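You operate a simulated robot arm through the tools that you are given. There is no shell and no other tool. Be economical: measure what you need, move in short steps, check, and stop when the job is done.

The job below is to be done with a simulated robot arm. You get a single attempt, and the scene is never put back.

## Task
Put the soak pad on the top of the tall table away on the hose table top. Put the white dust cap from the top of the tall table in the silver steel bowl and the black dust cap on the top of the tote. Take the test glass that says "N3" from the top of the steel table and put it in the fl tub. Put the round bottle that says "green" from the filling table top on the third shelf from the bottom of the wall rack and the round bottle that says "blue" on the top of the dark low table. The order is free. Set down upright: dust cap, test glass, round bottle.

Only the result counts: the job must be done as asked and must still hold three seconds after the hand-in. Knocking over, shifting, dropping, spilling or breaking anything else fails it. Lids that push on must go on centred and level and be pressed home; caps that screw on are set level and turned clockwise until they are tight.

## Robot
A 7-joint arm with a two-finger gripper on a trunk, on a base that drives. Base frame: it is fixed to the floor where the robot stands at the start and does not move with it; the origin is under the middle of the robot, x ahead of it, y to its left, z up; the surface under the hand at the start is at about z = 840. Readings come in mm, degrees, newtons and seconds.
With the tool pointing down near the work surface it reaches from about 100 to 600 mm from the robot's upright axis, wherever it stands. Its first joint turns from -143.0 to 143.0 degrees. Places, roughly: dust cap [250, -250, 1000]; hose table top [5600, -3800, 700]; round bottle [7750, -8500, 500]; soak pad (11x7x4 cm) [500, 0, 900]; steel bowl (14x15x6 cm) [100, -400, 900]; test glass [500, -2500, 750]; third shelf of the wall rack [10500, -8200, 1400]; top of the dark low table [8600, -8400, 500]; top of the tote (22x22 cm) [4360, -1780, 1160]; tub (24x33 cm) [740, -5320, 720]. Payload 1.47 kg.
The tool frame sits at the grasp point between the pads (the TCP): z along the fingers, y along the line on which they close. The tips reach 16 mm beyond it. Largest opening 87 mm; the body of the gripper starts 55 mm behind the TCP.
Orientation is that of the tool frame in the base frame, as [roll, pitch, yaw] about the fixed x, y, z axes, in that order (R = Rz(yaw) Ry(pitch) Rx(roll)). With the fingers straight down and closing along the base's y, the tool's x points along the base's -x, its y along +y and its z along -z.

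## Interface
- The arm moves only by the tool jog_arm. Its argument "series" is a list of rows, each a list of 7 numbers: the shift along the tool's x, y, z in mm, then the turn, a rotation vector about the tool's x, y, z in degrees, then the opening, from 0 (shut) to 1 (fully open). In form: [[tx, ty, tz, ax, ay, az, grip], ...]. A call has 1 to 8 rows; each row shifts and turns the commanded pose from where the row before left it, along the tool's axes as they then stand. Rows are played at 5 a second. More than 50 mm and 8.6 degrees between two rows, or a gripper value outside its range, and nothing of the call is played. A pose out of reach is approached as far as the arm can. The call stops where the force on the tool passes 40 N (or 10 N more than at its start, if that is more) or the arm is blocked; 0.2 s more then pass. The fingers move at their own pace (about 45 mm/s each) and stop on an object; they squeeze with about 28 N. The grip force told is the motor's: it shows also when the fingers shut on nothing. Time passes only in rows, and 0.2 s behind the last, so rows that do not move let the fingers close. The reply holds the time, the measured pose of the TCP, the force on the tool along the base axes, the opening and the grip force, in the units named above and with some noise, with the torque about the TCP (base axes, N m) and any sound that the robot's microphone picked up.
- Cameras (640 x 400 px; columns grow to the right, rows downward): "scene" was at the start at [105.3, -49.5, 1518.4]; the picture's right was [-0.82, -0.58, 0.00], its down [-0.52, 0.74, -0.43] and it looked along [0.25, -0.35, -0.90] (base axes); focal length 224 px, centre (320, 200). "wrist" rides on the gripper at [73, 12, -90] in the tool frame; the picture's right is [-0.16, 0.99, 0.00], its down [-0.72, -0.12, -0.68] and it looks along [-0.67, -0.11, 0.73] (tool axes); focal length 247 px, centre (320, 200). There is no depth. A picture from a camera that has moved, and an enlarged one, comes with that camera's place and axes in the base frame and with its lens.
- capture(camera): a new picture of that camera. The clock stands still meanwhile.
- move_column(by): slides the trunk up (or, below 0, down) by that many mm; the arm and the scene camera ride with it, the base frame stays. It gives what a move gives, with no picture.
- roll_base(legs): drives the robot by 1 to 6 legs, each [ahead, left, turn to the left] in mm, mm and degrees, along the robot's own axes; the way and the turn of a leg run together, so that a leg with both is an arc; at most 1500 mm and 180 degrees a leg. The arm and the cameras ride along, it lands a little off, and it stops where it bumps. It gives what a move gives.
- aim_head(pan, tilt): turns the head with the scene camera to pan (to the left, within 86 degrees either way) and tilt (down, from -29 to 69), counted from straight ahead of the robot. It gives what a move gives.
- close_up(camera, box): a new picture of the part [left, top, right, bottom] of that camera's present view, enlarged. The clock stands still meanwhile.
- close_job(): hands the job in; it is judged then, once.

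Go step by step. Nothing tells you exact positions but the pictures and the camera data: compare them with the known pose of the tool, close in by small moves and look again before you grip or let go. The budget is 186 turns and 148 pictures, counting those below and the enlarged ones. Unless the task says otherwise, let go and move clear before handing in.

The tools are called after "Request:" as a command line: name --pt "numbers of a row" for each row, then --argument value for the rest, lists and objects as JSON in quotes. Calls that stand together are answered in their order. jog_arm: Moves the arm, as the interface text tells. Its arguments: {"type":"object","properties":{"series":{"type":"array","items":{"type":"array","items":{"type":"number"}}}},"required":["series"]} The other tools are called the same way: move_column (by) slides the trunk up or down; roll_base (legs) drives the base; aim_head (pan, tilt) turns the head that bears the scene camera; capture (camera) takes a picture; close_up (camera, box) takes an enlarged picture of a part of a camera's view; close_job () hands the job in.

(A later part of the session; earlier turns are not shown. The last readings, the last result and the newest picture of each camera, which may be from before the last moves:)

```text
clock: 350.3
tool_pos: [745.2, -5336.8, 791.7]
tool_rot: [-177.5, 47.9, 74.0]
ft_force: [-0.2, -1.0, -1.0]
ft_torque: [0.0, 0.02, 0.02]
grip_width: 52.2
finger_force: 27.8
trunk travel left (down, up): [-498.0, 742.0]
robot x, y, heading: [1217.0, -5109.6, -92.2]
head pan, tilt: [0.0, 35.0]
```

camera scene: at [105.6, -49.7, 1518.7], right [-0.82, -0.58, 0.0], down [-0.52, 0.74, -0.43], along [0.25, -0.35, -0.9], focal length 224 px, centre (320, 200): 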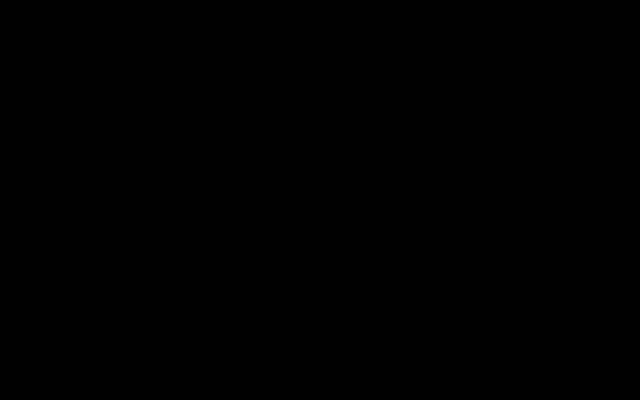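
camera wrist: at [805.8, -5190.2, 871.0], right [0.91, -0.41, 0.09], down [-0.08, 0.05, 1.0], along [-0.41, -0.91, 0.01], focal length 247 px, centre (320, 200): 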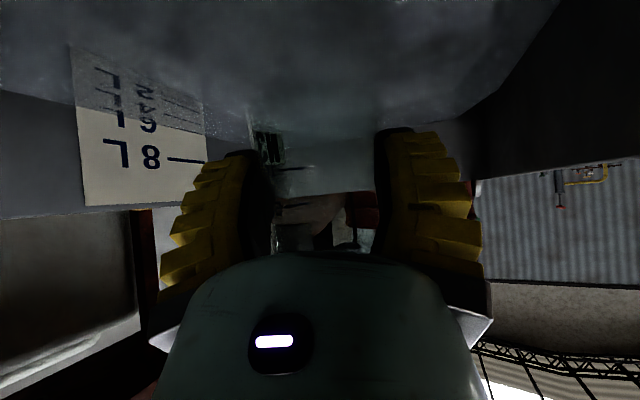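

Request:
move_column --by -6

Request:
move_column --by -5

Request:
move_column --by -4

```text
clock: 350.8
tool_pos: [746.9, -5336.4, 786.2]
tool_rot: [-177.5, 47.9, 73.9]
ft_force: [0.4, 0.5, -0.7]
ft_torque: [-0.01, -0.01, -0.01]
grip_width: 52.3
finger_force: 28.0
trunk travel left (down, up): [-492.0, 748.0]
robot x, y, heading: [1213.8, -5109.0, -92.2]
head pan, tilt: [0.0, 35.0]
```

```text
clock: 351.4
tool_pos: [745.6, -5336.9, 780.7]
tool_rot: [-177.5, 47.9, 73.9]
ft_force: [-0.7, -0.2, -0.7]
ft_torque: [-0.01, -0.03, -0.02]
grip_width: 52.4
finger_force: 27.9
trunk travel left (down, up): [-487.0, 753.0]
robot x, y, heading: [1214.0, -5109.5, -92.0]
head pan, tilt: [0.0, 35.0]
```

```text
clock: 351.9
tool_pos: [746.5, -5335.7, 776.9]
tool_rot: [-177.5, 47.8, 73.9]
ft_force: [-0.4, -0.7, -0.1]
ft_torque: [0.0, 0.01, -0.04]
grip_width: 52.3
finger_force: 27.8
trunk travel left (down, up): [-483.0, 757.0]
robot x, y, heading: [1218.3, -5106.9, -92.3]
head pan, tilt: [0.0, 35.0]
```

Request:
move_column --by -4

Request:
move_column --by -4

Request:
move_column --by -4

Request:
move_column --by -3

```text
clock: 352.4
tool_pos: [746.4, -5335.5, 772.3]
tool_rot: [-177.5, 47.9, 73.9]
ft_force: [-0.3, -0.2, -0.7]
ft_torque: [0.01, -0.03, 0.0]
grip_width: 52.4
finger_force: 27.7
trunk travel left (down, up): [-479.0, 761.0]
robot x, y, heading: [1214.3, -5108.9, -92.5]
head pan, tilt: [0.0, 35.0]
```

```text
clock: 352.9
tool_pos: [745.5, -5335.0, 769.1]
tool_rot: [-177.5, 47.9, 73.9]
ft_force: [-0.2, -0.1, -1.1]
ft_torque: [-0.01, 0.01, 0.0]
grip_width: 52.4
finger_force: 27.4
trunk travel left (down, up): [-475.0, 765.0]
robot x, y, heading: [1214.6, -5111.6, -92.1]
head pan, tilt: [0.0, 35.0]
```

```text
clock: 353.5
tool_pos: [745.7, -5335.9, 765.0]
tool_rot: [-177.3, 48.0, 73.9]
ft_force: [0.4, -0.1, 1.4]
ft_torque: [-0.11, -0.06, 0.06]
grip_width: 52.3
finger_force: 27.8
trunk travel left (down, up): [-471.0, 769.0]
robot x, y, heading: [1214.7, -5107.5, -92.1]
head pan, tilt: [0.0, 35.0]
```

```text
clock: 354.0
tool_pos: [744.7, -5336.3, 763.9]
tool_rot: [-177.3, 48.0, 73.9]
ft_force: [3.3, 1.0, 13.9]
ft_torque: [-0.35, -0.09, 0.08]
grip_width: 53.0
finger_force: 28.5
trunk travel left (down, up): [-468.0, 772.0]
robot x, y, heading: [1212.9, -5106.3, -92.3]
head pan, tilt: [0.0, 35.0]
```

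The glass touches the floor (14 N). I'll open gently and withdraw along the tool axis.

Request:
jog_arm --pt "0 0 0 0 0 0 0.68" --pt "0 0 0 0 0 0 0.78" --pt "0 0 0 0 0 0 0.9" --pt "0 0 0 0 0 0 1" --pt "0 0 0 0 0 0 1"

Request:
close_up --camera "wrist" --box '[180, 60, 460, 260]'

```text
clock: 355.2
tool_pos: [746.4, -5336.4, 761.7]
tool_rot: [-177.5, 48.0, 73.9]
ft_force: [0.8, 1.0, -0.3]
ft_torque: [0.03, 0.01, 0.0]
grip_width: 87.0
finger_force: 0.1
trunk travel left (down, up): [-468.0, 772.0]
robot x, y, heading: [1210.3, -5108.4, -92.4]
head pan, tilt: [0.0, 35.0]
```

```text
2.00 times, centred on (320, 160) of wrist
camera zoom: at [793.9, -5229.1, 765.9], right [0.91, -0.41, 0.09], down [-0.08, 0.05, 1.0], along [-0.41, -0.91, 0.01], focal length 494 px, centre (320, 280)
```

zoom: 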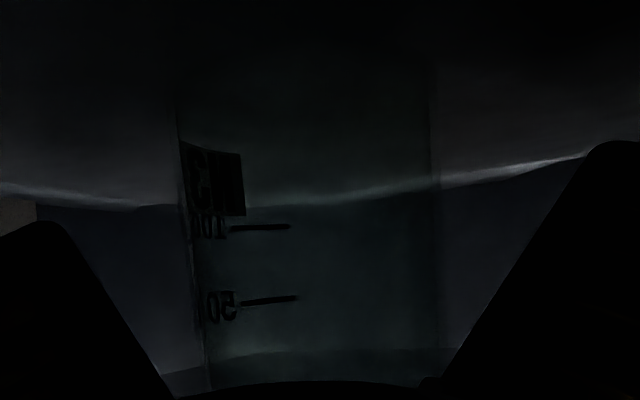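

The graduation shows 50 above 100, so the glass stands upside down: its label sits near the rim. I'll re-grip it here, lean back to lay it down, then re-grip leaned forward and lean back again to set it rim-up.

Request:
jog_arm --pt "0 0 0 0 0 0 0.5" --pt "0 0 0 0 0 0 0.2" --pt "0 0 0 0 0 0 0" --pt "0 0 0 0 0 0 0" --pt "0 0 0 0 0 0 0"

Request:
move_column --by 80

Request:
jog_arm --pt "0 0 0 0 8 0 0" --pt "0 0 0 0 8 0 0" --pt "0 0 0 0 8 0 0" --pt "0 0 0 0 8 0 0" --pt "0 0 0 0 8 0 0" --pt "0 0 0 0 8 0 0"

Request:
jog_arm --pt "0 0 0 0 8 0 0" --pt "0 0 0 0 8 0 0" --pt "0 0 0 0 8 0 0" --pt "0 0 0 0 8 0 0" --pt "0 0 0 0 6 0 0"

Request:
capture --camera "wrist"

```text
clock: 356.4
tool_pos: [745.2, -5336.5, 761.6]
tool_rot: [-177.5, 47.9, 73.9]
ft_force: [0.4, -0.8, 0.9]
ft_torque: [-0.03, -0.04, 0.0]
grip_width: 53.4
finger_force: 27.6
trunk travel left (down, up): [-468.0, 772.0]
robot x, y, heading: [1217.7, -5108.0, -92.1]
head pan, tilt: [0.0, 35.0]
```

```text
clock: 357.6
tool_pos: [745.3, -5336.5, 841.4]
tool_rot: [-177.6, 48.0, 73.8]
ft_force: [-0.5, -0.5, -1.1]
ft_torque: [0.04, -0.02, -0.01]
grip_width: 53.4
finger_force: 28.2
trunk travel left (down, up): [-548.0, 692.0]
robot x, y, heading: [1213.0, -5111.2, -92.2]
head pan, tilt: [0.0, 35.0]
```

```text
clock: 359.0
tool_pos: [744.9, -5337.6, 841.4]
tool_rot: [-178.4, -0.1, 72.0]
ft_force: [-1.2, 0.3, -1.3]
ft_torque: [-0.02, 0.0, 0.03]
grip_width: 53.5
finger_force: 28.0
trunk travel left (down, up): [-548.0, 692.0]
robot x, y, heading: [1213.3, -5107.3, -92.3]
head pan, tilt: [0.0, 35.0]
```

```text
clock: 360.2
tool_pos: [765.7, -5338.1, 842.0]
tool_rot: [-177.6, -38.1, 70.8]
ft_force: [-0.4, 0.0, -0.4]
ft_torque: [-0.05, 0.0, -0.01]
grip_width: 53.0
finger_force: 27.6
out of reach, approached as far as the arm can: row 4, 5
trunk travel left (down, up): [-548.0, 692.0]
robot x, y, heading: [1217.6, -5112.2, -92.3]
head pan, tilt: [0.0, 35.0]
```

```text
56 pictures are left
camera wrist: at [780.9, -5340.4, 955.3], right [0.9, -0.42, -0.13], down [-0.41, -0.91, 0.09], along [-0.16, -0.03, -0.99], focal length 247 px, centre (320, 200)
```

wrist: 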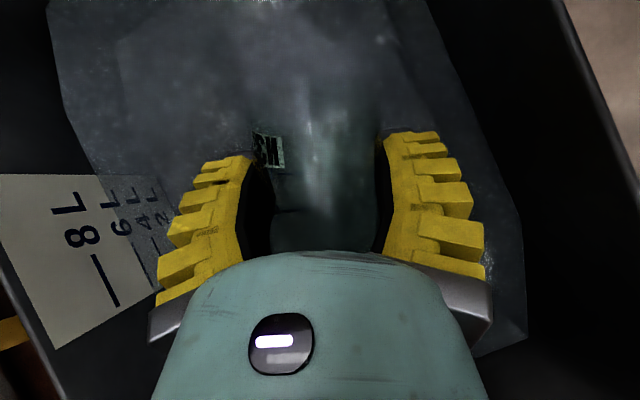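

The glass is held lying, rim end toward +y. I'll lower it to the floor and release.

Request:
move_column --by -78

Request:
move_column --by -5

Request:
move_column --by -4

```text
clock: 361.3
tool_pos: [765.2, -5338.9, 762.5]
tool_rot: [-177.8, -38.0, 70.6]
ft_force: [0.5, 0.2, -0.4]
ft_torque: [0.01, -0.02, 0.02]
grip_width: 52.9
finger_force: 27.6
trunk travel left (down, up): [-470.0, 770.0]
robot x, y, heading: [1214.0, -5112.2, -92.3]
head pan, tilt: [0.0, 35.0]
```

```text
clock: 361.9
tool_pos: [765.2, -5338.2, 756.5]
tool_rot: [-178.0, -38.0, 70.7]
ft_force: [0.4, 0.7, 0.9]
ft_torque: [0.03, -0.01, 0.0]
grip_width: 53.0
finger_force: 28.2
trunk travel left (down, up): [-465.0, 775.0]
robot x, y, heading: [1212.1, -5111.6, -92.4]
head pan, tilt: [0.0, 35.0]
```

```text
clock: 362.4
tool_pos: [764.5, -5339.7, 755.6]
tool_rot: [-177.6, -38.0, 70.5]
ft_force: [4.0, -1.7, 13.4]
ft_torque: [0.4, -0.2, -0.12]
grip_width: 52.9
finger_force: 28.0
trunk travel left (down, up): [-461.0, 779.0]
robot x, y, heading: [1219.0, -5111.0, -92.2]
head pan, tilt: [0.0, 35.0]
```

Laid down. I'll open, rise, lean the hand forward, and come down on the glass again at the same spot.

Request:
jog_arm --pt "0 0 0 0 0 0 0.7" --pt "0 0 0 0 0 0 0.85" --pt "0 0 0 0 0 0 1" --pt "0 0 0 0 0 0 1"

Request:
move_column --by 130

Request:
capture --camera "wrist"

Request:
jog_arm --pt "0 0 0 0 -8 0 1" --pt "0 0 0 0 -8 0 1" --pt "0 0 0 0 -8 0 1" --pt "0 0 0 0 -8 0 1" --pt "0 0 0 0 -8 0 1" --pt "0 0 0 0 -8 0 1"

Request:
capture --camera "wrist"

```text
clock: 363.4
tool_pos: [764.9, -5337.0, 755.0]
tool_rot: [-177.8, -38.1, 70.6]
ft_force: [0.1, 0.4, 1.3]
ft_torque: [0.0, -0.01, 0.02]
grip_width: 87.0
finger_force: 0.1
trunk travel left (down, up): [-461.0, 779.0]
robot x, y, heading: [1215.7, -5109.7, -92.1]
head pan, tilt: [0.0, 35.0]
```

```text
clock: 365.0
tool_pos: [766.2, -5338.1, 884.0]
tool_rot: [-178.0, -38.0, 70.6]
ft_force: [0.2, -0.1, -0.2]
ft_torque: [0.01, -0.03, 0.04]
grip_width: 87.1
finger_force: 0.0
trunk travel left (down, up): [-591.0, 649.0]
robot x, y, heading: [1215.5, -5109.4, -92.1]
head pan, tilt: [0.0, 35.0]
```

```text
55 pictures are left
camera wrist: at [782.0, -5339.8, 997.3], right [0.9, -0.42, -0.13], down [-0.41, -0.91, 0.09], along [-0.15, -0.03, -0.99], focal length 247 px, centre (320, 200)
```

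wrist: 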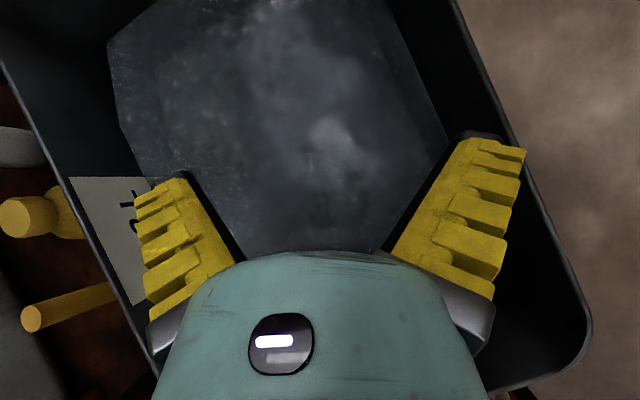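

```text
clock: 366.4
tool_pos: [764.0, -5339.6, 882.9]
tool_rot: [-178.5, 10.0, 72.4]
ft_force: [1.1, 1.5, 0.6]
ft_torque: [0.06, 0.03, -0.02]
grip_width: 86.9
finger_force: 0.0
trunk travel left (down, up): [-591.0, 649.0]
robot x, y, heading: [1212.4, -5111.7, -92.3]
head pan, tilt: [0.0, 35.0]
```

```text
54 pictures are left
camera wrist: at [805.1, -5258.8, 956.9], right [0.89, -0.45, 0.0], down [-0.27, -0.54, 0.8], along [-0.36, -0.71, -0.6], focal length 247 px, centre (320, 200)
```

wrist: 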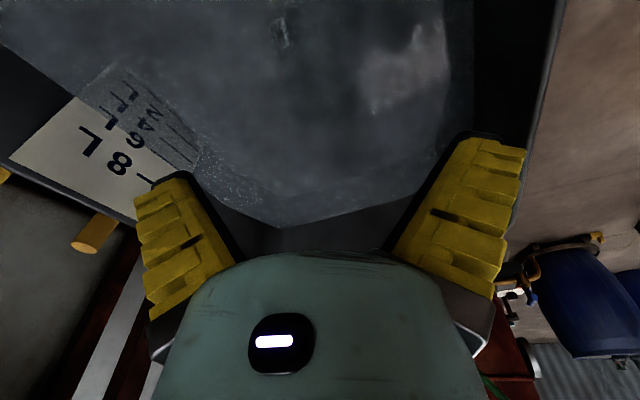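

The glass stayed in place. I'll complete the forward lean and lower onto it.

Request:
jog_arm --pt "0 0 0 0 -8 0 1" --pt "0 0 0 0 -8 0 1" --pt "0 0 0 0 -8 0 1" --pt "0 0 0 0 -8 0 1" --pt "0 0 0 0 -6.5 0 1"

Request:
move_column --by -118

Request:
move_column --by -7

Request:
jog_arm --pt "0 0 0 0 0 0 0.6" --pt "0 0 0 0 0 0 0.3" --pt "0 0 0 0 0 0 0" --pt "0 0 0 0 0 0 0" --pt "0 0 0 0 0 0 0"

```text
clock: 367.6
tool_pos: [762.0, -5336.9, 881.5]
tool_rot: [-177.3, 48.4, 74.0]
ft_force: [-0.7, -0.5, 0.9]
ft_torque: [-0.04, 0.02, 0.02]
grip_width: 86.9
finger_force: 0.0
out of reach, approached as far as the arm can: row 1
trunk travel left (down, up): [-591.0, 649.0]
robot x, y, heading: [1216.6, -5111.4, -92.6]
head pan, tilt: [0.0, 35.0]
```

```text
clock: 369.0
tool_pos: [761.0, -5337.9, 764.7]
tool_rot: [-177.4, 48.4, 73.9]
ft_force: [-0.2, 0.5, 0.3]
ft_torque: [-0.02, 0.0, -0.02]
grip_width: 87.1
finger_force: 0.0
trunk travel left (down, up): [-473.0, 767.0]
robot x, y, heading: [1213.5, -5109.2, -92.2]
head pan, tilt: [0.0, 35.0]
```

```text
clock: 369.6
tool_pos: [761.0, -5337.6, 757.6]
tool_rot: [-177.4, 48.4, 73.9]
ft_force: [-0.1, 0.4, -0.1]
ft_torque: [0.01, -0.01, -0.02]
grip_width: 86.7
finger_force: 0.0
trunk travel left (down, up): [-466.0, 774.0]
robot x, y, heading: [1214.9, -5111.1, -92.1]
head pan, tilt: [0.0, 35.0]
```

```text
clock: 370.8
tool_pos: [761.9, -5337.9, 757.0]
tool_rot: [-177.5, 48.5, 73.9]
ft_force: [0.2, 0.6, 2.7]
ft_torque: [0.12, -0.03, -0.01]
grip_width: 59.1
finger_force: 28.4
trunk travel left (down, up): [-466.0, 774.0]
robot x, y, heading: [1219.1, -5110.7, -92.0]
head pan, tilt: [0.0, 35.0]
```

Gripped at 59 mm, nearer the wide base. I'll lift and lean back to stand it rim-up.

Request:
move_column --by 90

Request:
jog_arm --pt "0 0 0 0 8 0 0" --pt "0 0 0 0 8 0 0" --pt "0 0 0 0 8 0 0" --pt "0 0 0 0 8 0 0" --pt "0 0 0 0 8 0 0" --pt "0 0 0 0 8 0 0"

Request:
jog_arm --pt "0 0 0 0 8 0 0" --pt "0 0 0 0 8 0 0" --pt "0 0 0 0 8 0 0" --pt "0 0 0 0 8 0 0" --pt "0 0 0 0 7 0 0"

Request:
capture --camera "wrist"

```text
clock: 372.1
tool_pos: [760.6, -5337.2, 847.3]
tool_rot: [-177.4, 48.3, 73.9]
ft_force: [-1.0, 0.3, -0.4]
ft_torque: [-0.03, -0.01, 0.04]
grip_width: 59.0
finger_force: 27.7
trunk travel left (down, up): [-556.0, 684.0]
robot x, y, heading: [1215.7, -5111.1, -92.1]
head pan, tilt: [0.0, 35.0]
```

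```text
clock: 373.4
tool_pos: [762.5, -5339.3, 847.6]
tool_rot: [-178.2, 0.3, 72.0]
ft_force: [-0.2, 0.6, 0.5]
ft_torque: [0.0, 0.04, -0.01]
grip_width: 58.7
finger_force: 28.3
trunk travel left (down, up): [-556.0, 684.0]
robot x, y, heading: [1215.9, -5110.5, -92.4]
head pan, tilt: [0.0, 35.0]
```

```text
clock: 374.6
tool_pos: [784.7, -5343.3, 845.3]
tool_rot: [-178.0, -38.5, 70.6]
ft_force: [0.4, 0.7, -1.4]
ft_torque: [0.03, 0.0, -0.01]
grip_width: 58.4
finger_force: 28.0
out of reach, approached as far as the arm can: row 5
trunk travel left (down, up): [-556.0, 684.0]
robot x, y, heading: [1219.7, -5112.4, -92.1]
head pan, tilt: [0.0, 35.0]
```

```text
53 pictures are left
camera wrist: at [801.3, -5346.0, 958.7], right [0.9, -0.42, -0.13], down [-0.42, -0.91, 0.09], along [-0.15, -0.02, -0.99], focal length 247 px, centre (320, 200)
```

wrist: 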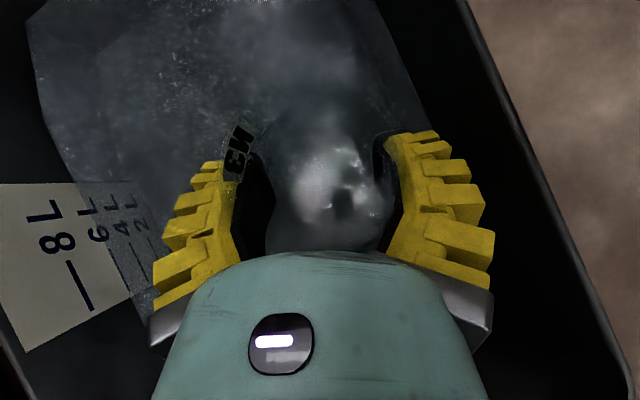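

Request:
close_up --camera "wrist" --box '[190, 70, 450, 260]'

```text
2.11 times, centred on (320, 165) of wrist
camera zoom: at [801.3, -5346.0, 958.7], right [0.9, -0.42, -0.13], down [-0.42, -0.91, 0.09], along [-0.15, -0.02, -0.99], focal length 520 px, centre (320, 274)
```

zoom: 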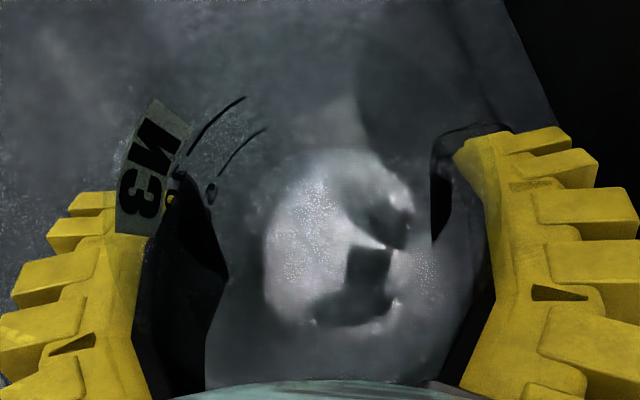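

Looking into the mouth: the label is highest and the 50 mark lowest, so the glass is now rim-up. I'll shift the base 35 mm so there's room from the tub's wall, then lower.

Request:
roll_base --legs '[[0, -35, 0]]'

Request:
move_column --by -30

Request:
move_column --by -8

Request:
move_column --by -6

```text
clock: 375.5
tool_pos: [749.7, -5343.3, 846.7]
tool_rot: [-177.9, -38.3, 70.6]
ft_force: [-0.2, 0.0, -0.6]
ft_torque: [-0.03, -0.01, -0.02]
grip_width: 58.6
finger_force: 28.0
trunk travel left (down, up): [-556.0, 684.0]
robot x, y, heading: [1179.0, -5110.2, -92.5]
head pan, tilt: [0.0, 35.0]
```

```text
clock: 376.2
tool_pos: [747.7, -5343.0, 815.5]
tool_rot: [-177.9, -38.2, 70.8]
ft_force: [-0.3, 0.4, -1.0]
ft_torque: [0.0, 0.05, -0.01]
grip_width: 58.7
finger_force: 28.1
trunk travel left (down, up): [-526.0, 714.0]
robot x, y, heading: [1182.4, -5107.2, -92.4]
head pan, tilt: [0.0, 35.0]
```

```text
clock: 376.8
tool_pos: [748.1, -5343.0, 807.9]
tool_rot: [-177.9, -38.3, 70.7]
ft_force: [-0.3, 0.8, -1.7]
ft_torque: [-0.01, 0.01, 0.0]
grip_width: 58.1
finger_force: 28.1
trunk travel left (down, up): [-518.0, 722.0]
robot x, y, heading: [1183.8, -5110.3, -92.1]
head pan, tilt: [0.0, 35.0]
```

```text
clock: 377.4
tool_pos: [748.6, -5342.9, 801.3]
tool_rot: [-178.0, -38.3, 70.6]
ft_force: [-0.5, -0.7, -0.6]
ft_torque: [0.04, 0.02, -0.02]
grip_width: 58.2
finger_force: 27.7
trunk travel left (down, up): [-512.0, 728.0]
robot x, y, heading: [1182.0, -5110.9, -92.1]
head pan, tilt: [0.0, 35.0]
```

Request:
move_column --by -5

Request:
move_column --by -5

Request:
move_column --by -4

Request:
move_column --by -4

```text
clock: 377.9
tool_pos: [749.1, -5343.3, 796.8]
tool_rot: [-177.9, -38.3, 70.7]
ft_force: [0.4, 0.3, -0.7]
ft_torque: [0.01, 0.01, -0.04]
grip_width: 58.5
finger_force: 28.2
trunk travel left (down, up): [-507.0, 733.0]
robot x, y, heading: [1181.7, -5108.9, -92.2]
head pan, tilt: [0.0, 35.0]
```

```text
clock: 378.4
tool_pos: [748.6, -5343.2, 792.1]
tool_rot: [-177.9, -38.3, 70.8]
ft_force: [0.0, 0.3, -1.1]
ft_torque: [-0.01, 0.01, 0.05]
grip_width: 58.3
finger_force: 28.2
trunk travel left (down, up): [-502.0, 738.0]
robot x, y, heading: [1182.5, -5109.4, -92.2]
head pan, tilt: [0.0, 35.0]
```

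```text
clock: 379.0
tool_pos: [747.8, -5343.5, 787.6]
tool_rot: [-178.0, -38.3, 70.6]
ft_force: [0.3, 0.1, -0.8]
ft_torque: [-0.01, -0.01, 0.0]
grip_width: 58.3
finger_force: 27.4
trunk travel left (down, up): [-498.0, 742.0]
robot x, y, heading: [1182.2, -5107.8, -92.1]
head pan, tilt: [0.0, 35.0]
```

```text
clock: 379.5
tool_pos: [748.8, -5342.9, 783.4]
tool_rot: [-177.9, -38.3, 70.7]
ft_force: [0.0, -0.5, -0.7]
ft_torque: [0.03, -0.05, 0.0]
grip_width: 58.5
finger_force: 28.2
trunk travel left (down, up): [-494.0, 746.0]
robot x, y, heading: [1178.5, -5108.1, -92.2]
head pan, tilt: [0.0, 35.0]
```

Request:
move_column --by -4

Request:
move_column --by -4

Request:
move_column --by -4

Request:
move_column --by -4

Request:
move_column --by -3

```text
clock: 380.0
tool_pos: [748.0, -5341.1, 780.0]
tool_rot: [-177.9, -38.2, 70.7]
ft_force: [-0.3, 0.8, -0.6]
ft_torque: [-0.02, -0.03, -0.01]
grip_width: 58.3
finger_force: 28.2
trunk travel left (down, up): [-490.0, 750.0]
robot x, y, heading: [1179.3, -5109.6, -92.1]
head pan, tilt: [0.0, 35.0]
```

```text
clock: 380.6
tool_pos: [748.3, -5343.4, 776.5]
tool_rot: [-177.8, -38.3, 70.6]
ft_force: [-0.5, 0.6, -1.2]
ft_torque: [-0.02, 0.0, -0.01]
grip_width: 58.0
finger_force: 27.3
trunk travel left (down, up): [-486.0, 754.0]
robot x, y, heading: [1180.5, -5110.0, -92.0]
head pan, tilt: [0.0, 35.0]
```

```text
clock: 381.1
tool_pos: [747.9, -5342.9, 771.4]
tool_rot: [-177.8, -38.4, 70.7]
ft_force: [-0.5, 0.4, -0.4]
ft_torque: [0.0, 0.01, 0.03]
grip_width: 58.0
finger_force: 27.9
trunk travel left (down, up): [-482.0, 758.0]
robot x, y, heading: [1185.7, -5106.1, -92.1]
head pan, tilt: [0.0, 35.0]
```

```text
clock: 381.6
tool_pos: [749.6, -5343.8, 767.3]
tool_rot: [-177.9, -38.3, 70.7]
ft_force: [-0.4, 0.3, -0.6]
ft_torque: [0.01, 0.01, 0.01]
grip_width: 58.1
finger_force: 28.2
trunk travel left (down, up): [-478.0, 762.0]
robot x, y, heading: [1179.8, -5109.4, -92.2]
head pan, tilt: [0.0, 35.0]
```

```text
clock: 382.1
tool_pos: [747.7, -5344.9, 766.6]
tool_rot: [-177.8, -38.3, 70.6]
ft_force: [1.6, -0.8, 11.5]
ft_torque: [0.28, -0.21, -0.07]
grip_width: 58.0
finger_force: 28.1
trunk travel left (down, up): [-475.0, 765.0]
robot x, y, heading: [1179.9, -5111.4, -92.1]
head pan, tilt: [0.0, 35.0]
```

Contact at 11.5 N. I'll open gently and withdraw along the tool axis.

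Request:
jog_arm --pt "0 0 0 0 0 0 0.72" --pt "0 0 0 0 0 0 0.8" --pt "0 0 0 0 0 0 0.9" --pt "0 0 0 0 0 0 1" --pt "0 0 -20 0 0 0 1" --pt "0 0 -30 0 0 0 1"

Request:
close_up --camera "wrist" --box '[180, 60, 460, 260]'

```text
clock: 383.6
tool_pos: [743.4, -5365.0, 803.6]
tool_rot: [-178.0, -38.9, 70.3]
ft_force: [1.3, 16.0, -8.5]
ft_torque: [0.17, -0.08, -0.18]
grip_width: 87.2
finger_force: 0.1
trunk travel left (down, up): [-475.0, 765.0]
robot x, y, heading: [1180.2, -5107.8, -92.4]
head pan, tilt: [0.0, 35.0]
```

```text
2.00 times, centred on (320, 160) of wrist
camera zoom: at [759.1, -5367.8, 916.0], right [0.9, -0.43, -0.13], down [-0.42, -0.9, 0.08], along [-0.15, -0.02, -0.99], focal length 494 px, centre (320, 280)
```

zoom: 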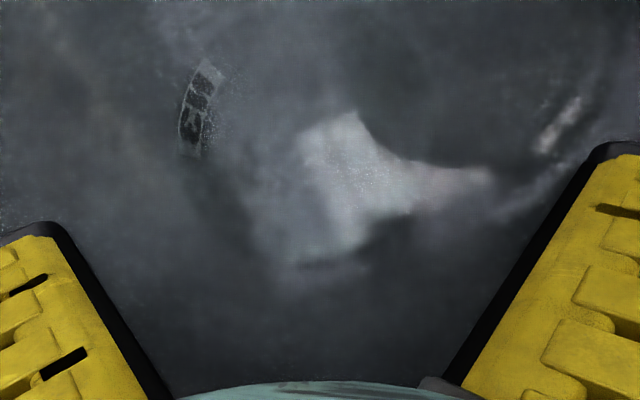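

The glass stands in the tub seen from above, but the hand leans against the tub's far wall. I'll move straight up with the trunk.

Request:
move_column --by 15

Request:
move_column --by 220

Request:
close_up --camera "wrist" --box '[160, 0, 480, 260]'

```text
clock: 384.2
tool_pos: [743.3, -5365.6, 818.4]
tool_rot: [-177.8, -38.7, 70.4]
ft_force: [3.7, 22.1, -2.0]
ft_torque: [-0.8, 0.1, 0.0]
grip_width: 87.0
finger_force: 0.0
trunk travel left (down, up): [-490.0, 750.0]
robot x, y, heading: [1180.9, -5111.0, -92.4]
head pan, tilt: [0.0, 35.0]
```

```text
clock: 386.5
tool_pos: [741.8, -5371.6, 1039.6]
tool_rot: [-177.8, -38.3, 70.7]
ft_force: [0.5, 0.6, -0.6]
ft_torque: [0.01, 0.0, -0.02]
grip_width: 86.7
finger_force: 0.0
trunk travel left (down, up): [-710.0, 530.0]
robot x, y, heading: [1180.9, -5109.3, -92.3]
head pan, tilt: [0.0, 35.0]
```

```text
1.54 times, centred on (320, 130) of wrist
camera zoom: at [758.0, -5374.0, 1152.4], right [0.9, -0.42, -0.13], down [-0.41, -0.91, 0.09], along [-0.15, -0.03, -0.99], focal length 380 px, centre (320, 308)
```

zoom: 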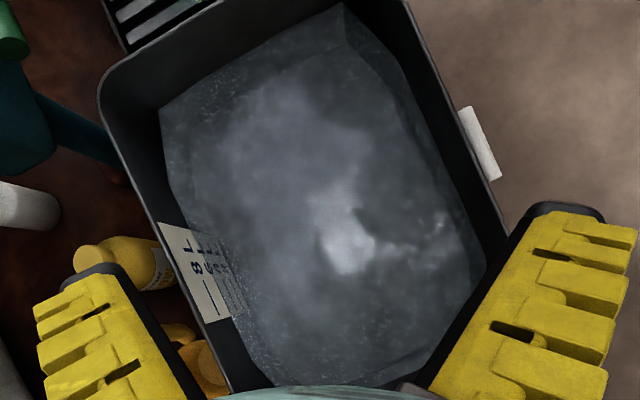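

Request:
close_up --camera "wrist" --box '[260, 80, 400, 190]'

```text
3.64 times, centred on (330, 135) of wrist
camera zoom: at [758.0, -5374.0, 1152.4], right [0.9, -0.42, -0.13], down [-0.41, -0.91, 0.09], along [-0.15, -0.03, -0.99], focal length 898 px, centre (284, 436)
```

zoom: 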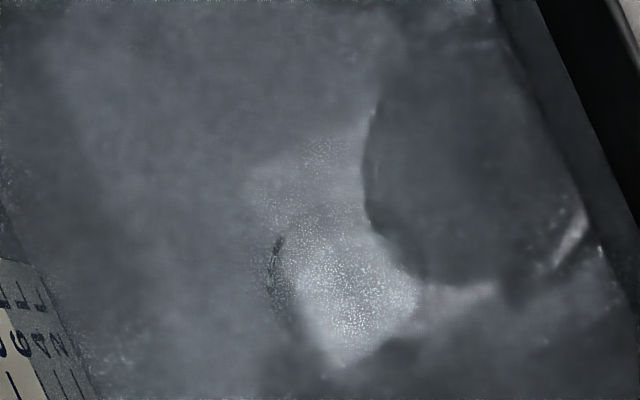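

The label shows edge-on, so the glass stands upright in the tub. Now for the bottles: I'll raise and level the camera, back off and look across the hall toward (7750, -8500).

Request:
move_column --by 300

Request:
roll_base --legs '[[-216, 463, 0], [0, 0, 60]]'

Request:
jog_arm --pt "0 0 0 0 -8 0 1" --pt "0 0 0 0 -8 0 1" --pt "0 0 0 0 -8 0 1" --pt "0 0 0 0 -8 0 1" --pt "0 0 0 0 -8 0 1" --pt "0 0 0 0 -8 0 1" --pt "0 0 0 0 -8 0 1" --pt "0 0 0 0 -8 0 1"

Request:
capture --camera "wrist"

```text
clock: 389.5
tool_pos: [741.7, -5371.6, 1338.9]
tool_rot: [-177.9, -38.3, 70.7]
ft_force: [-0.2, -0.8, -0.1]
ft_torque: [0.01, 0.02, 0.01]
grip_width: 86.9
finger_force: 0.0
trunk travel left (down, up): [-1010.0, 230.0]
robot x, y, heading: [1183.7, -5110.9, -92.0]
head pan, tilt: [0.0, 35.0]
```

```text
clock: 395.1
tool_pos: [1643.6, -5424.8, 1339.9]
tool_rot: [-177.9, -38.3, 129.4]
ft_force: [0.3, -0.1, 0.4]
ft_torque: [0.02, 0.0, 0.04]
grip_width: 86.8
finger_force: 0.1
trunk travel left (down, up): [-1010.0, 230.0]
robot x, y, heading: [1647.4, -4915.4, -33.7]
head pan, tilt: [0.0, 35.0]
```

```text
clock: 396.9
tool_pos: [1625.1, -5452.0, 1332.1]
tool_rot: [-178.2, 25.9, 131.5]
ft_force: [0.1, -0.4, -0.3]
ft_torque: [0.02, 0.0, -0.02]
grip_width: 87.0
finger_force: 0.2
out of reach, approached as far as the arm can: row 4, 5, 6, 7
trunk travel left (down, up): [-1010.0, 230.0]
robot x, y, heading: [1648.8, -4911.3, -33.5]
head pan, tilt: [0.0, 35.0]
```

```text
48 pictures are left
camera wrist: at [1569.0, -5362.4, 1378.9], right [0.84, 0.54, 0.04], down [0.16, -0.33, 0.93], along [0.51, -0.78, -0.36], focal length 247 px, centre (320, 200)
```

wrist: 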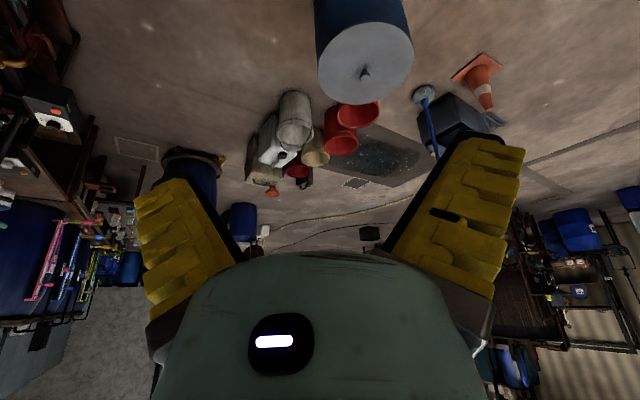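

Open floor lies to the left of this view; cone, bins and barrels are toward -y. I'll drive to about (4300, -5300) and look again.

Request:
roll_base --legs '[[1180, 663, 0], [1249, 469, 0]]'

Request:
capture --camera "wrist"

```text
clock: 410.0
tool_pos: [4284.8, -5847.8, 1332.7]
tool_rot: [-178.3, 25.6, 130.9]
ft_force: [-0.8, -0.7, -0.1]
ft_torque: [0.0, 0.01, -0.02]
grip_width: 87.1
finger_force: 0.1
trunk travel left (down, up): [-1010.0, 230.0]
robot x, y, heading: [4309.5, -5310.5, -34.2]
head pan, tilt: [0.0, 35.0]
```

```text
47 pictures are left
camera wrist: at [4228.4, -5757.3, 1378.9], right [0.85, 0.53, 0.04], down [0.16, -0.33, 0.93], along [0.5, -0.78, -0.37], focal length 247 px, centre (320, 200)
```

wrist: 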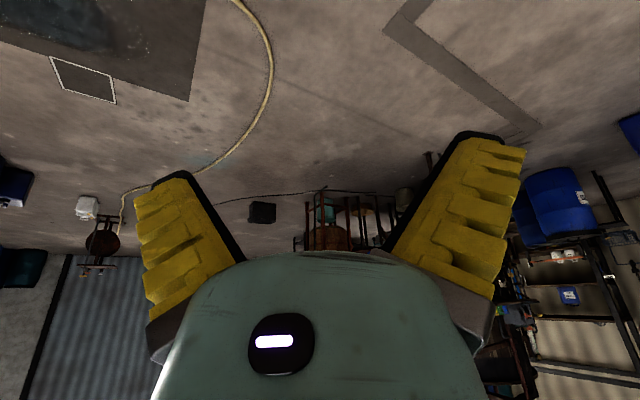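

A hose lies on the floor at x<4650; ahead toward (5500, -6900) is clear floor. I'll drive there and look.

Request:
roll_base --legs '[[939, -323, 0], [939, -323, 0]]'

Request:
capture --camera "wrist"

```text
clock: 419.9
tool_pos: [5439.2, -7441.5, 1332.6]
tool_rot: [-178.3, 25.7, 130.1]
ft_force: [0.4, 0.0, -0.4]
ft_torque: [0.03, -0.01, -0.02]
grip_width: 87.0
finger_force: 0.0
trunk travel left (down, up): [-1010.0, 230.0]
robot x, y, heading: [5472.9, -6900.3, -34.5]
head pan, tilt: [0.0, 35.0]
```

```text
46 pictures are left
camera wrist: at [5383.6, -7350.6, 1378.9], right [0.85, 0.52, 0.04], down [0.16, -0.33, 0.93], along [0.49, -0.79, -0.37], focal length 247 px, centre (320, 200)
```

wrist: 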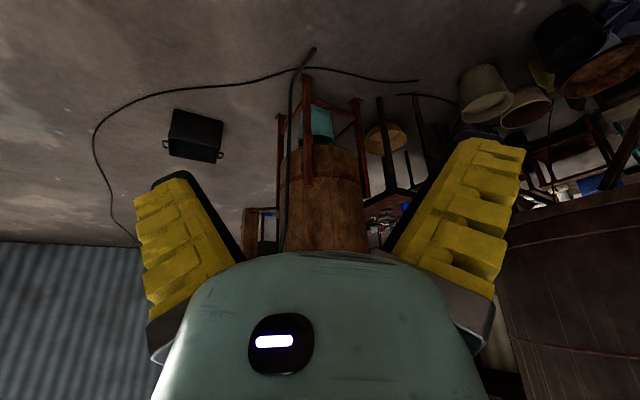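

A barrel stand and cables are ahead; the filling table should be to the left. I'll turn 35° left and look.

Request:
roll_base --legs '[[0, 0, 38]]'

Request:
capture --camera "wrist"

```text
clock: 422.0
tool_pos: [5769.8, -7353.3, 1331.9]
tool_rot: [-178.2, 25.7, 167.0]
ft_force: [-0.4, 0.8, -0.1]
ft_torque: [0.01, -0.01, 0.0]
grip_width: 87.0
finger_force: 0.0
trunk travel left (down, up): [-1010.0, 230.0]
robot x, y, heading: [5473.9, -6901.2, 1.7]
head pan, tilt: [0.0, 35.0]
```

```text
45 pictures are left
camera wrist: at [5671.9, -7314.2, 1378.9], right [0.37, 0.93, 0.04], down [0.33, -0.17, 0.93], along [0.87, -0.33, -0.37], focal length 247 px, centre (320, 200)
```

wrist: 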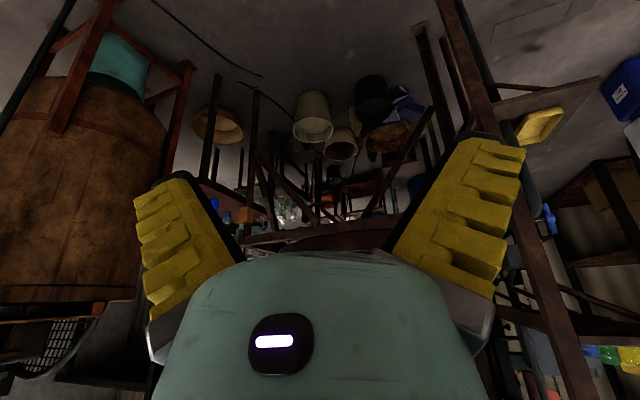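

The area ahead has a tank on legs and a barrel stand; the corridor seems to run along y≈-7100. I'll swing the hand to the robot's front first so that nothing sticks out sideways, and raise it.

Request:
move_column --by 220

Request:
jog_arm --pt "-10 44 5 0 0 0 1" --pt "-10 44 5 0 0 0 1" --pt "-10 44 5 0 0 0 1" --pt "-10 44 5 0 0 0 1" --pt "-10 44 5 0 0 0 1" --pt "-10 44 5 0 0 0 1" --pt "-10 44 5 0 0 0 1" --pt "-10 44 5 0 0 0 1"

Request:
roll_base --legs '[[350, -100, 25]]'

Request:
capture --camera "wrist"

```text
clock: 424.4
tool_pos: [5769.9, -7352.9, 1551.0]
tool_rot: [-178.2, 25.7, 167.0]
ft_force: [0.0, 0.5, 0.2]
ft_torque: [0.0, 0.0, 0.01]
grip_width: 87.1
finger_force: 0.2
trunk travel left (down, up): [-1230.0, 10.0]
robot x, y, heading: [5473.2, -6901.8, 2.0]
head pan, tilt: [0.0, 35.0]
```

```text
clock: 426.2
tool_pos: [5979.5, -7259.0, 1464.0]
tool_rot: [-178.3, 25.5, 167.1]
ft_force: [0.1, -0.3, -0.2]
ft_torque: [0.03, -0.04, -0.01]
grip_width: 86.9
finger_force: 0.1
out of reach, approached as far as the arm can: row 1, 2, 3, 4, 5, 6, 7, 8
trunk travel left (down, up): [-1230.0, 10.0]
robot x, y, heading: [5472.5, -6902.8, 2.0]
head pan, tilt: [0.0, 35.0]
```

```text
clock: 428.4
tool_pos: [6414.0, -7040.9, 1462.3]
tool_rot: [-178.5, 25.4, -170.1]
ft_force: [-0.8, 0.3, 1.4]
ft_torque: [0.0, 0.03, 0.03]
grip_width: 87.0
finger_force: 0.1
trunk travel left (down, up): [-1230.0, 10.0]
robot x, y, heading: [5809.3, -6910.7, 25.7]
head pan, tilt: [0.0, 35.0]
stopped in leg 1: the force on the tool passed its limit at 149 N (the readings are from after the stop); the commanded pose is now the measured one
```

```text
44 pictures are left
camera wrist: at [6310.0, -7045.0, 1510.1], right [-0.02, 1.0, 0.05], down [0.37, -0.04, 0.93], along [0.93, 0.03, -0.37], focal length 247 px, centre (320, 200)
```

wrist: 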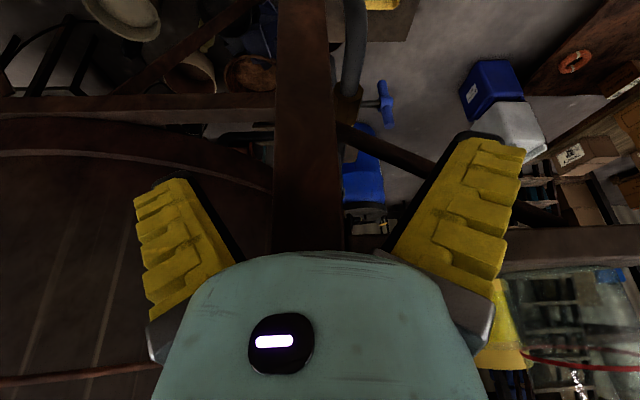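

The hand touched a timber post of the tank frame and the drive stopped. I'll back away at once and study the frame from further back.

Request:
roll_base --legs '[[-350, 100, 0]]'

Request:
capture --camera "wrist"

```text
clock: 430.7
tool_pos: [6050.6, -7102.2, 1461.9]
tool_rot: [-178.5, 25.4, -169.9]
ft_force: [0.4, 0.6, 0.0]
ft_torque: [0.01, 0.02, -0.01]
grip_width: 86.9
finger_force: 0.1
trunk travel left (down, up): [-1230.0, 10.0]
robot x, y, heading: [5448.5, -6975.7, 25.7]
head pan, tilt: [0.0, 35.0]
```

```text
43 pictures are left
camera wrist: at [5946.8, -7105.6, 1510.1], right [-0.02, 1.0, 0.05], down [0.37, -0.03, 0.93], along [0.93, 0.04, -0.37], focal length 247 px, centre (320, 200)
```

wrist: 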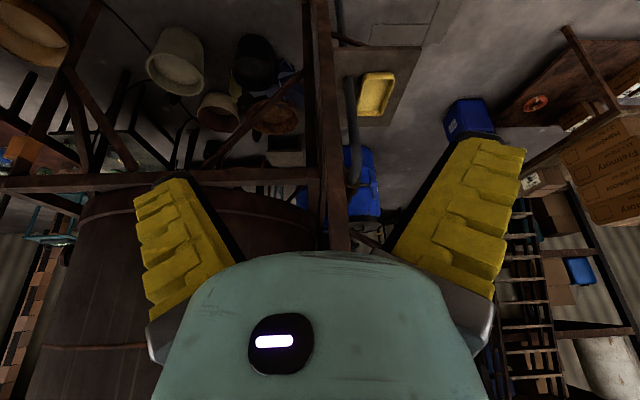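

The frame lies left of the post; to its right the floor looks open, with a yellow tray and blue bins further on. I'll go to about (5750, -6250) and look along that passage.

Request:
roll_base --legs '[[587, 523, -10]]'

Request:
capture --camera "wrist"

```text
clock: 434.9
tool_pos: [6383.1, -6514.9, 1462.7]
tool_rot: [-178.6, 25.4, 179.7]
ft_force: [-0.5, 0.3, 0.4]
ft_torque: [0.02, 0.03, 0.02]
grip_width: 87.0
finger_force: 0.0
trunk travel left (down, up): [-1230.0, 10.0]
robot x, y, heading: [5815.0, -6286.0, 15.8]
head pan, tilt: [0.0, 35.0]
```

```text
42 pictures are left
camera wrist: at [6282.4, -6499.5, 1510.1], right [0.16, 0.99, 0.05], down [0.36, -0.1, 0.93], along [0.92, -0.13, -0.37], focal length 247 px, centre (320, 200)
```

wrist: 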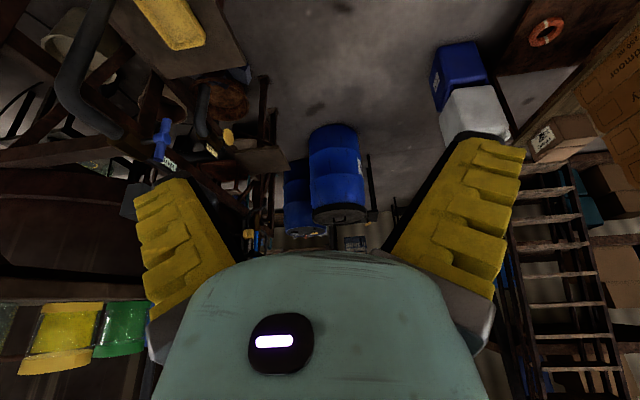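

A corridor runs along y≈-6300 between the frame and boxes, with blue barrels about (8190, -6600). I'll advance to x≈6600 and look further.

Request:
roll_base --legs '[[780, -200, -10]]'

Request:
capture --camera "wrist"

```text
clock: 439.3
tool_pos: [7140.2, -6667.5, 1461.6]
tool_rot: [-178.6, 25.4, 169.7]
ft_force: [-0.5, -0.6, 0.1]
ft_torque: [-0.01, 0.02, -0.01]
grip_width: 87.2
finger_force: 0.0
trunk travel left (down, up): [-1230.0, 10.0]
robot x, y, heading: [6615.3, -6340.9, 5.3]
head pan, tilt: [0.0, 35.0]
```

```text
41 pictures are left
camera wrist: at [7040.4, -6633.8, 1510.1], right [0.33, 0.94, 0.05], down [0.34, -0.16, 0.93], along [0.88, -0.29, -0.37], focal length 247 px, centre (320, 200)
```

wrist: 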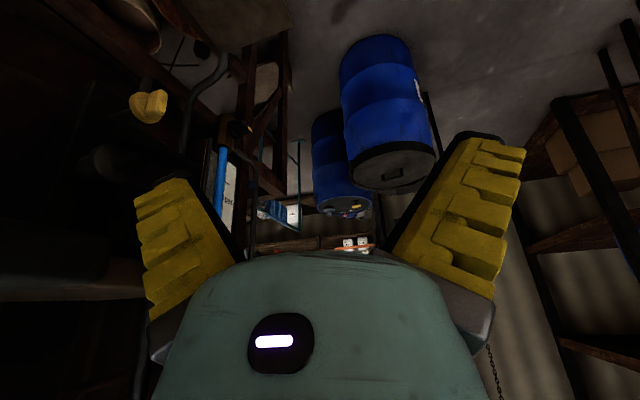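

Between the barrels and the racks on the left there may be a way east. I'll advance to about (7200, -6300), turned slightly left, to judge the gap beside the first barrel.

Request:
roll_base --legs '[[560, -10, 30]]'

Request:
capture --camera "wrist"

```text
clock: 442.5
tool_pos: [7752.3, -6176.4, 1463.4]
tool_rot: [-178.6, 25.4, -160.1]
ft_force: [0.3, 0.9, 0.4]
ft_torque: [0.0, 0.01, 0.01]
grip_width: 87.1
finger_force: 0.0
trunk travel left (down, up): [-1230.0, 10.0]
robot x, y, heading: [7140.3, -6155.1, 35.6]
head pan, tilt: [0.0, 35.0]
```

```text
40 pictures are left
camera wrist: at [7650.7, -6198.4, 1510.1], right [-0.19, 0.98, 0.05], down [0.37, 0.03, 0.93], along [0.91, 0.2, -0.37], focal length 247 px, centre (320, 200)
```

wrist: 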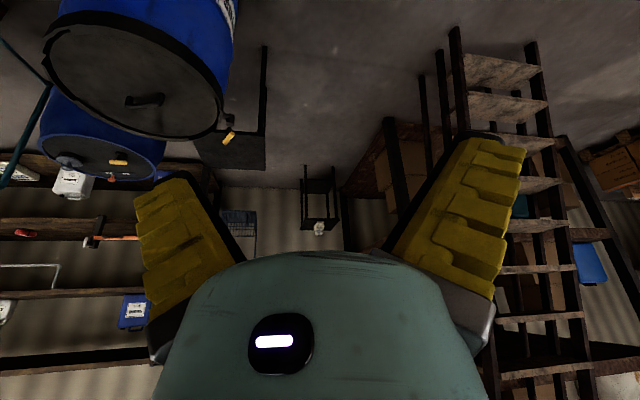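

North of the barrels there's a wide passage, and the wall rack shows at the far left. The tight spot is between the blue bin on the left and the barrel, so I'll look straight down to measure it.

Request:
jog_arm --pt "0 0 0 0 8 0 1" --pt "0 0 0 0 8 0 1" --pt "0 0 0 0 8 0 1" --pt "0 0 0 0 8 0 1" --pt "0 0 0 0 8 0 1" --pt "0 0 0 0 8 0 1"

Request:
capture --camera "wrist"

```text
clock: 443.9
tool_pos: [7733.2, -6159.5, 1481.6]
tool_rot: [-178.5, -22.7, -161.3]
ft_force: [-0.7, -0.8, 0.3]
ft_torque: [0.01, 0.02, -0.02]
grip_width: 87.1
finger_force: 0.1
out of reach, approached as far as the arm can: row 6
trunk travel left (down, up): [-1230.0, 10.0]
robot x, y, heading: [7136.2, -6153.1, 35.6]
head pan, tilt: [0.0, 35.0]
```

```text
39 pictures are left
camera wrist: at [7699.0, -6155.3, 1590.2], right [-0.19, 0.98, -0.08], down [0.91, 0.21, 0.35], along [0.36, -0.01, -0.93], focal length 247 px, centre (320, 200)
```

wrist: 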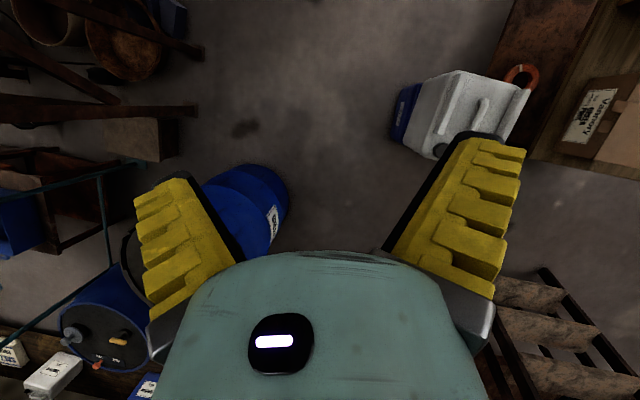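

The gap between the jerrycan corner (≈7716, -5870) and the barrel (centre ≈8309, -6592) is about 640 mm. I'll line up at (7611, -6374) and pass through its middle.

Request:
roll_base --legs '[[257, -456, 0]]'

Request:
capture --camera "wrist"

```text
clock: 446.9
tool_pos: [8205.5, -6385.3, 1481.6]
tool_rot: [-178.5, -22.7, -161.6]
ft_force: [-0.8, 0.4, 0.3]
ft_torque: [0.0, 0.04, -0.01]
grip_width: 87.0
finger_force: 0.0
trunk travel left (down, up): [-1230.0, 10.0]
robot x, y, heading: [7606.6, -6381.4, 35.1]
head pan, tilt: [0.0, 35.0]
```

```text
38 pictures are left
camera wrist: at [8170.6, -6380.9, 1590.0], right [-0.18, 0.98, -0.08], down [0.91, 0.2, 0.35], along [0.36, -0.01, -0.93], focal length 247 px, centre (320, 200)
```

wrist: 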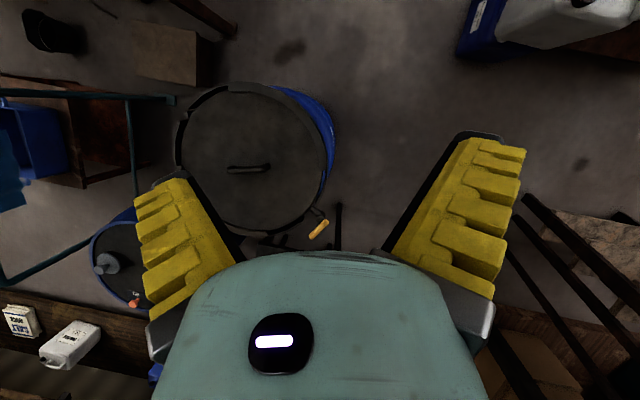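

The barrel is smaller than thought (centre ≈ (8390, -6650), R≈230), so the gap is about 700 mm. I'll pass through its middle to (8466, -5882) and look east and south.

Request:
roll_base --legs '[[490, -82, 0], [499, -4, 0], [0, 0, -35]]'

Request:
capture --camera "wrist"

```text
clock: 454.1
tool_pos: [8952.0, -6240.8, 1481.6]
tool_rot: [-178.6, -22.7, 162.4]
ft_force: [0.1, -1.0, -0.4]
ft_torque: [0.0, -0.02, -0.03]
grip_width: 86.8
finger_force: 0.0
trunk travel left (down, up): [-1230.0, 10.0]
robot x, y, heading: [8471.4, -5881.8, -0.8]
head pan, tilt: [0.0, 35.0]
```

```text
37 pictures are left
camera wrist: at [8925.7, -6215.6, 1590.0], right [0.43, 0.9, -0.08], down [0.86, -0.37, 0.35], along [0.29, -0.22, -0.93], focal length 247 px, centre (320, 200)
```

wrist: 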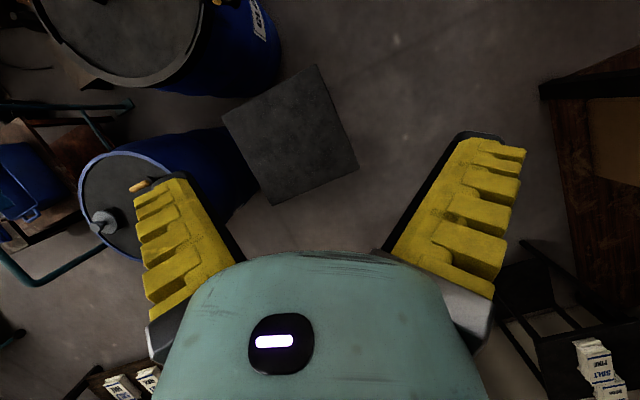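

A floor scale lies at x 8670–9290, y -6250 to -6870; the corridor north of it at y≈-5880 is open. I'll go to about (9700, -6200) and look south.

Request:
roll_base --legs '[[830, 10, 0], [380, -330, -35]]'

Request:
capture --camera "wrist"

```text
clock: 461.1
tool_pos: [9744.8, -6897.2, 1481.6]
tool_rot: [-178.6, -22.6, 126.3]
ft_force: [0.0, 0.2, 0.3]
ft_torque: [0.01, 0.02, -0.03]
grip_width: 86.8
finger_force: 0.0
trunk travel left (down, up): [-1230.0, 10.0]
robot x, y, heading: [9566.7, -6327.8, -36.9]
head pan, tilt: [0.0, 35.0]
```

```text
36 pictures are left
camera wrist: at [9737.1, -6861.4, 1590.0], right [0.88, 0.48, -0.08], down [0.47, -0.81, 0.35], along [0.1, -0.35, -0.93], focal length 247 px, centre (320, 200)
```

wrist: 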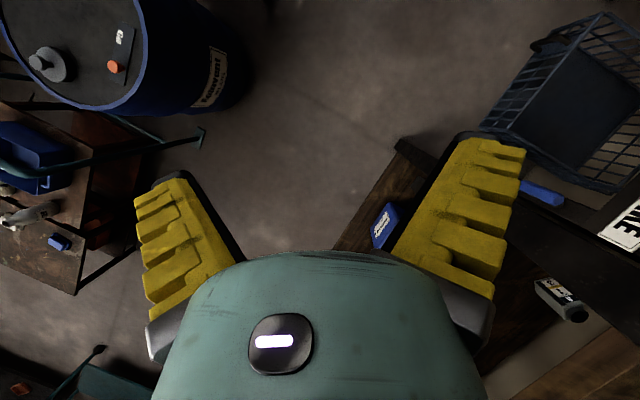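

The dark low table shows at the lower left (around x 8600–8900, y -8000), and racks stand on the right from x≈9900. The lane at x≈9550 is free; I'll go south to y≈-7150 first.

Request:
roll_base --legs '[[490, -680, 0]]'

Request:
capture --camera "wrist"

```text
clock: 465.6
tool_pos: [9728.5, -7732.1, 1481.4]
tool_rot: [-178.6, -22.6, 126.2]
ft_force: [-0.5, -0.8, 0.7]
ft_torque: [0.0, 0.01, -0.02]
grip_width: 86.9
finger_force: 0.0
trunk travel left (down, up): [-1230.0, 10.0]
robot x, y, heading: [9551.5, -7161.2, -37.2]
head pan, tilt: [0.0, 35.0]
```

```text
35 pictures are left
camera wrist: at [9721.4, -7696.7, 1590.0], right [0.88, 0.47, -0.08], down [0.47, -0.81, 0.35], along [0.1, -0.35, -0.93], focal length 247 px, centre (320, 200)
```

wrist: 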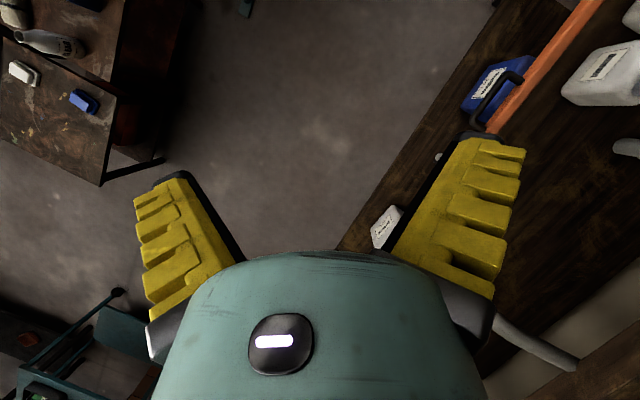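

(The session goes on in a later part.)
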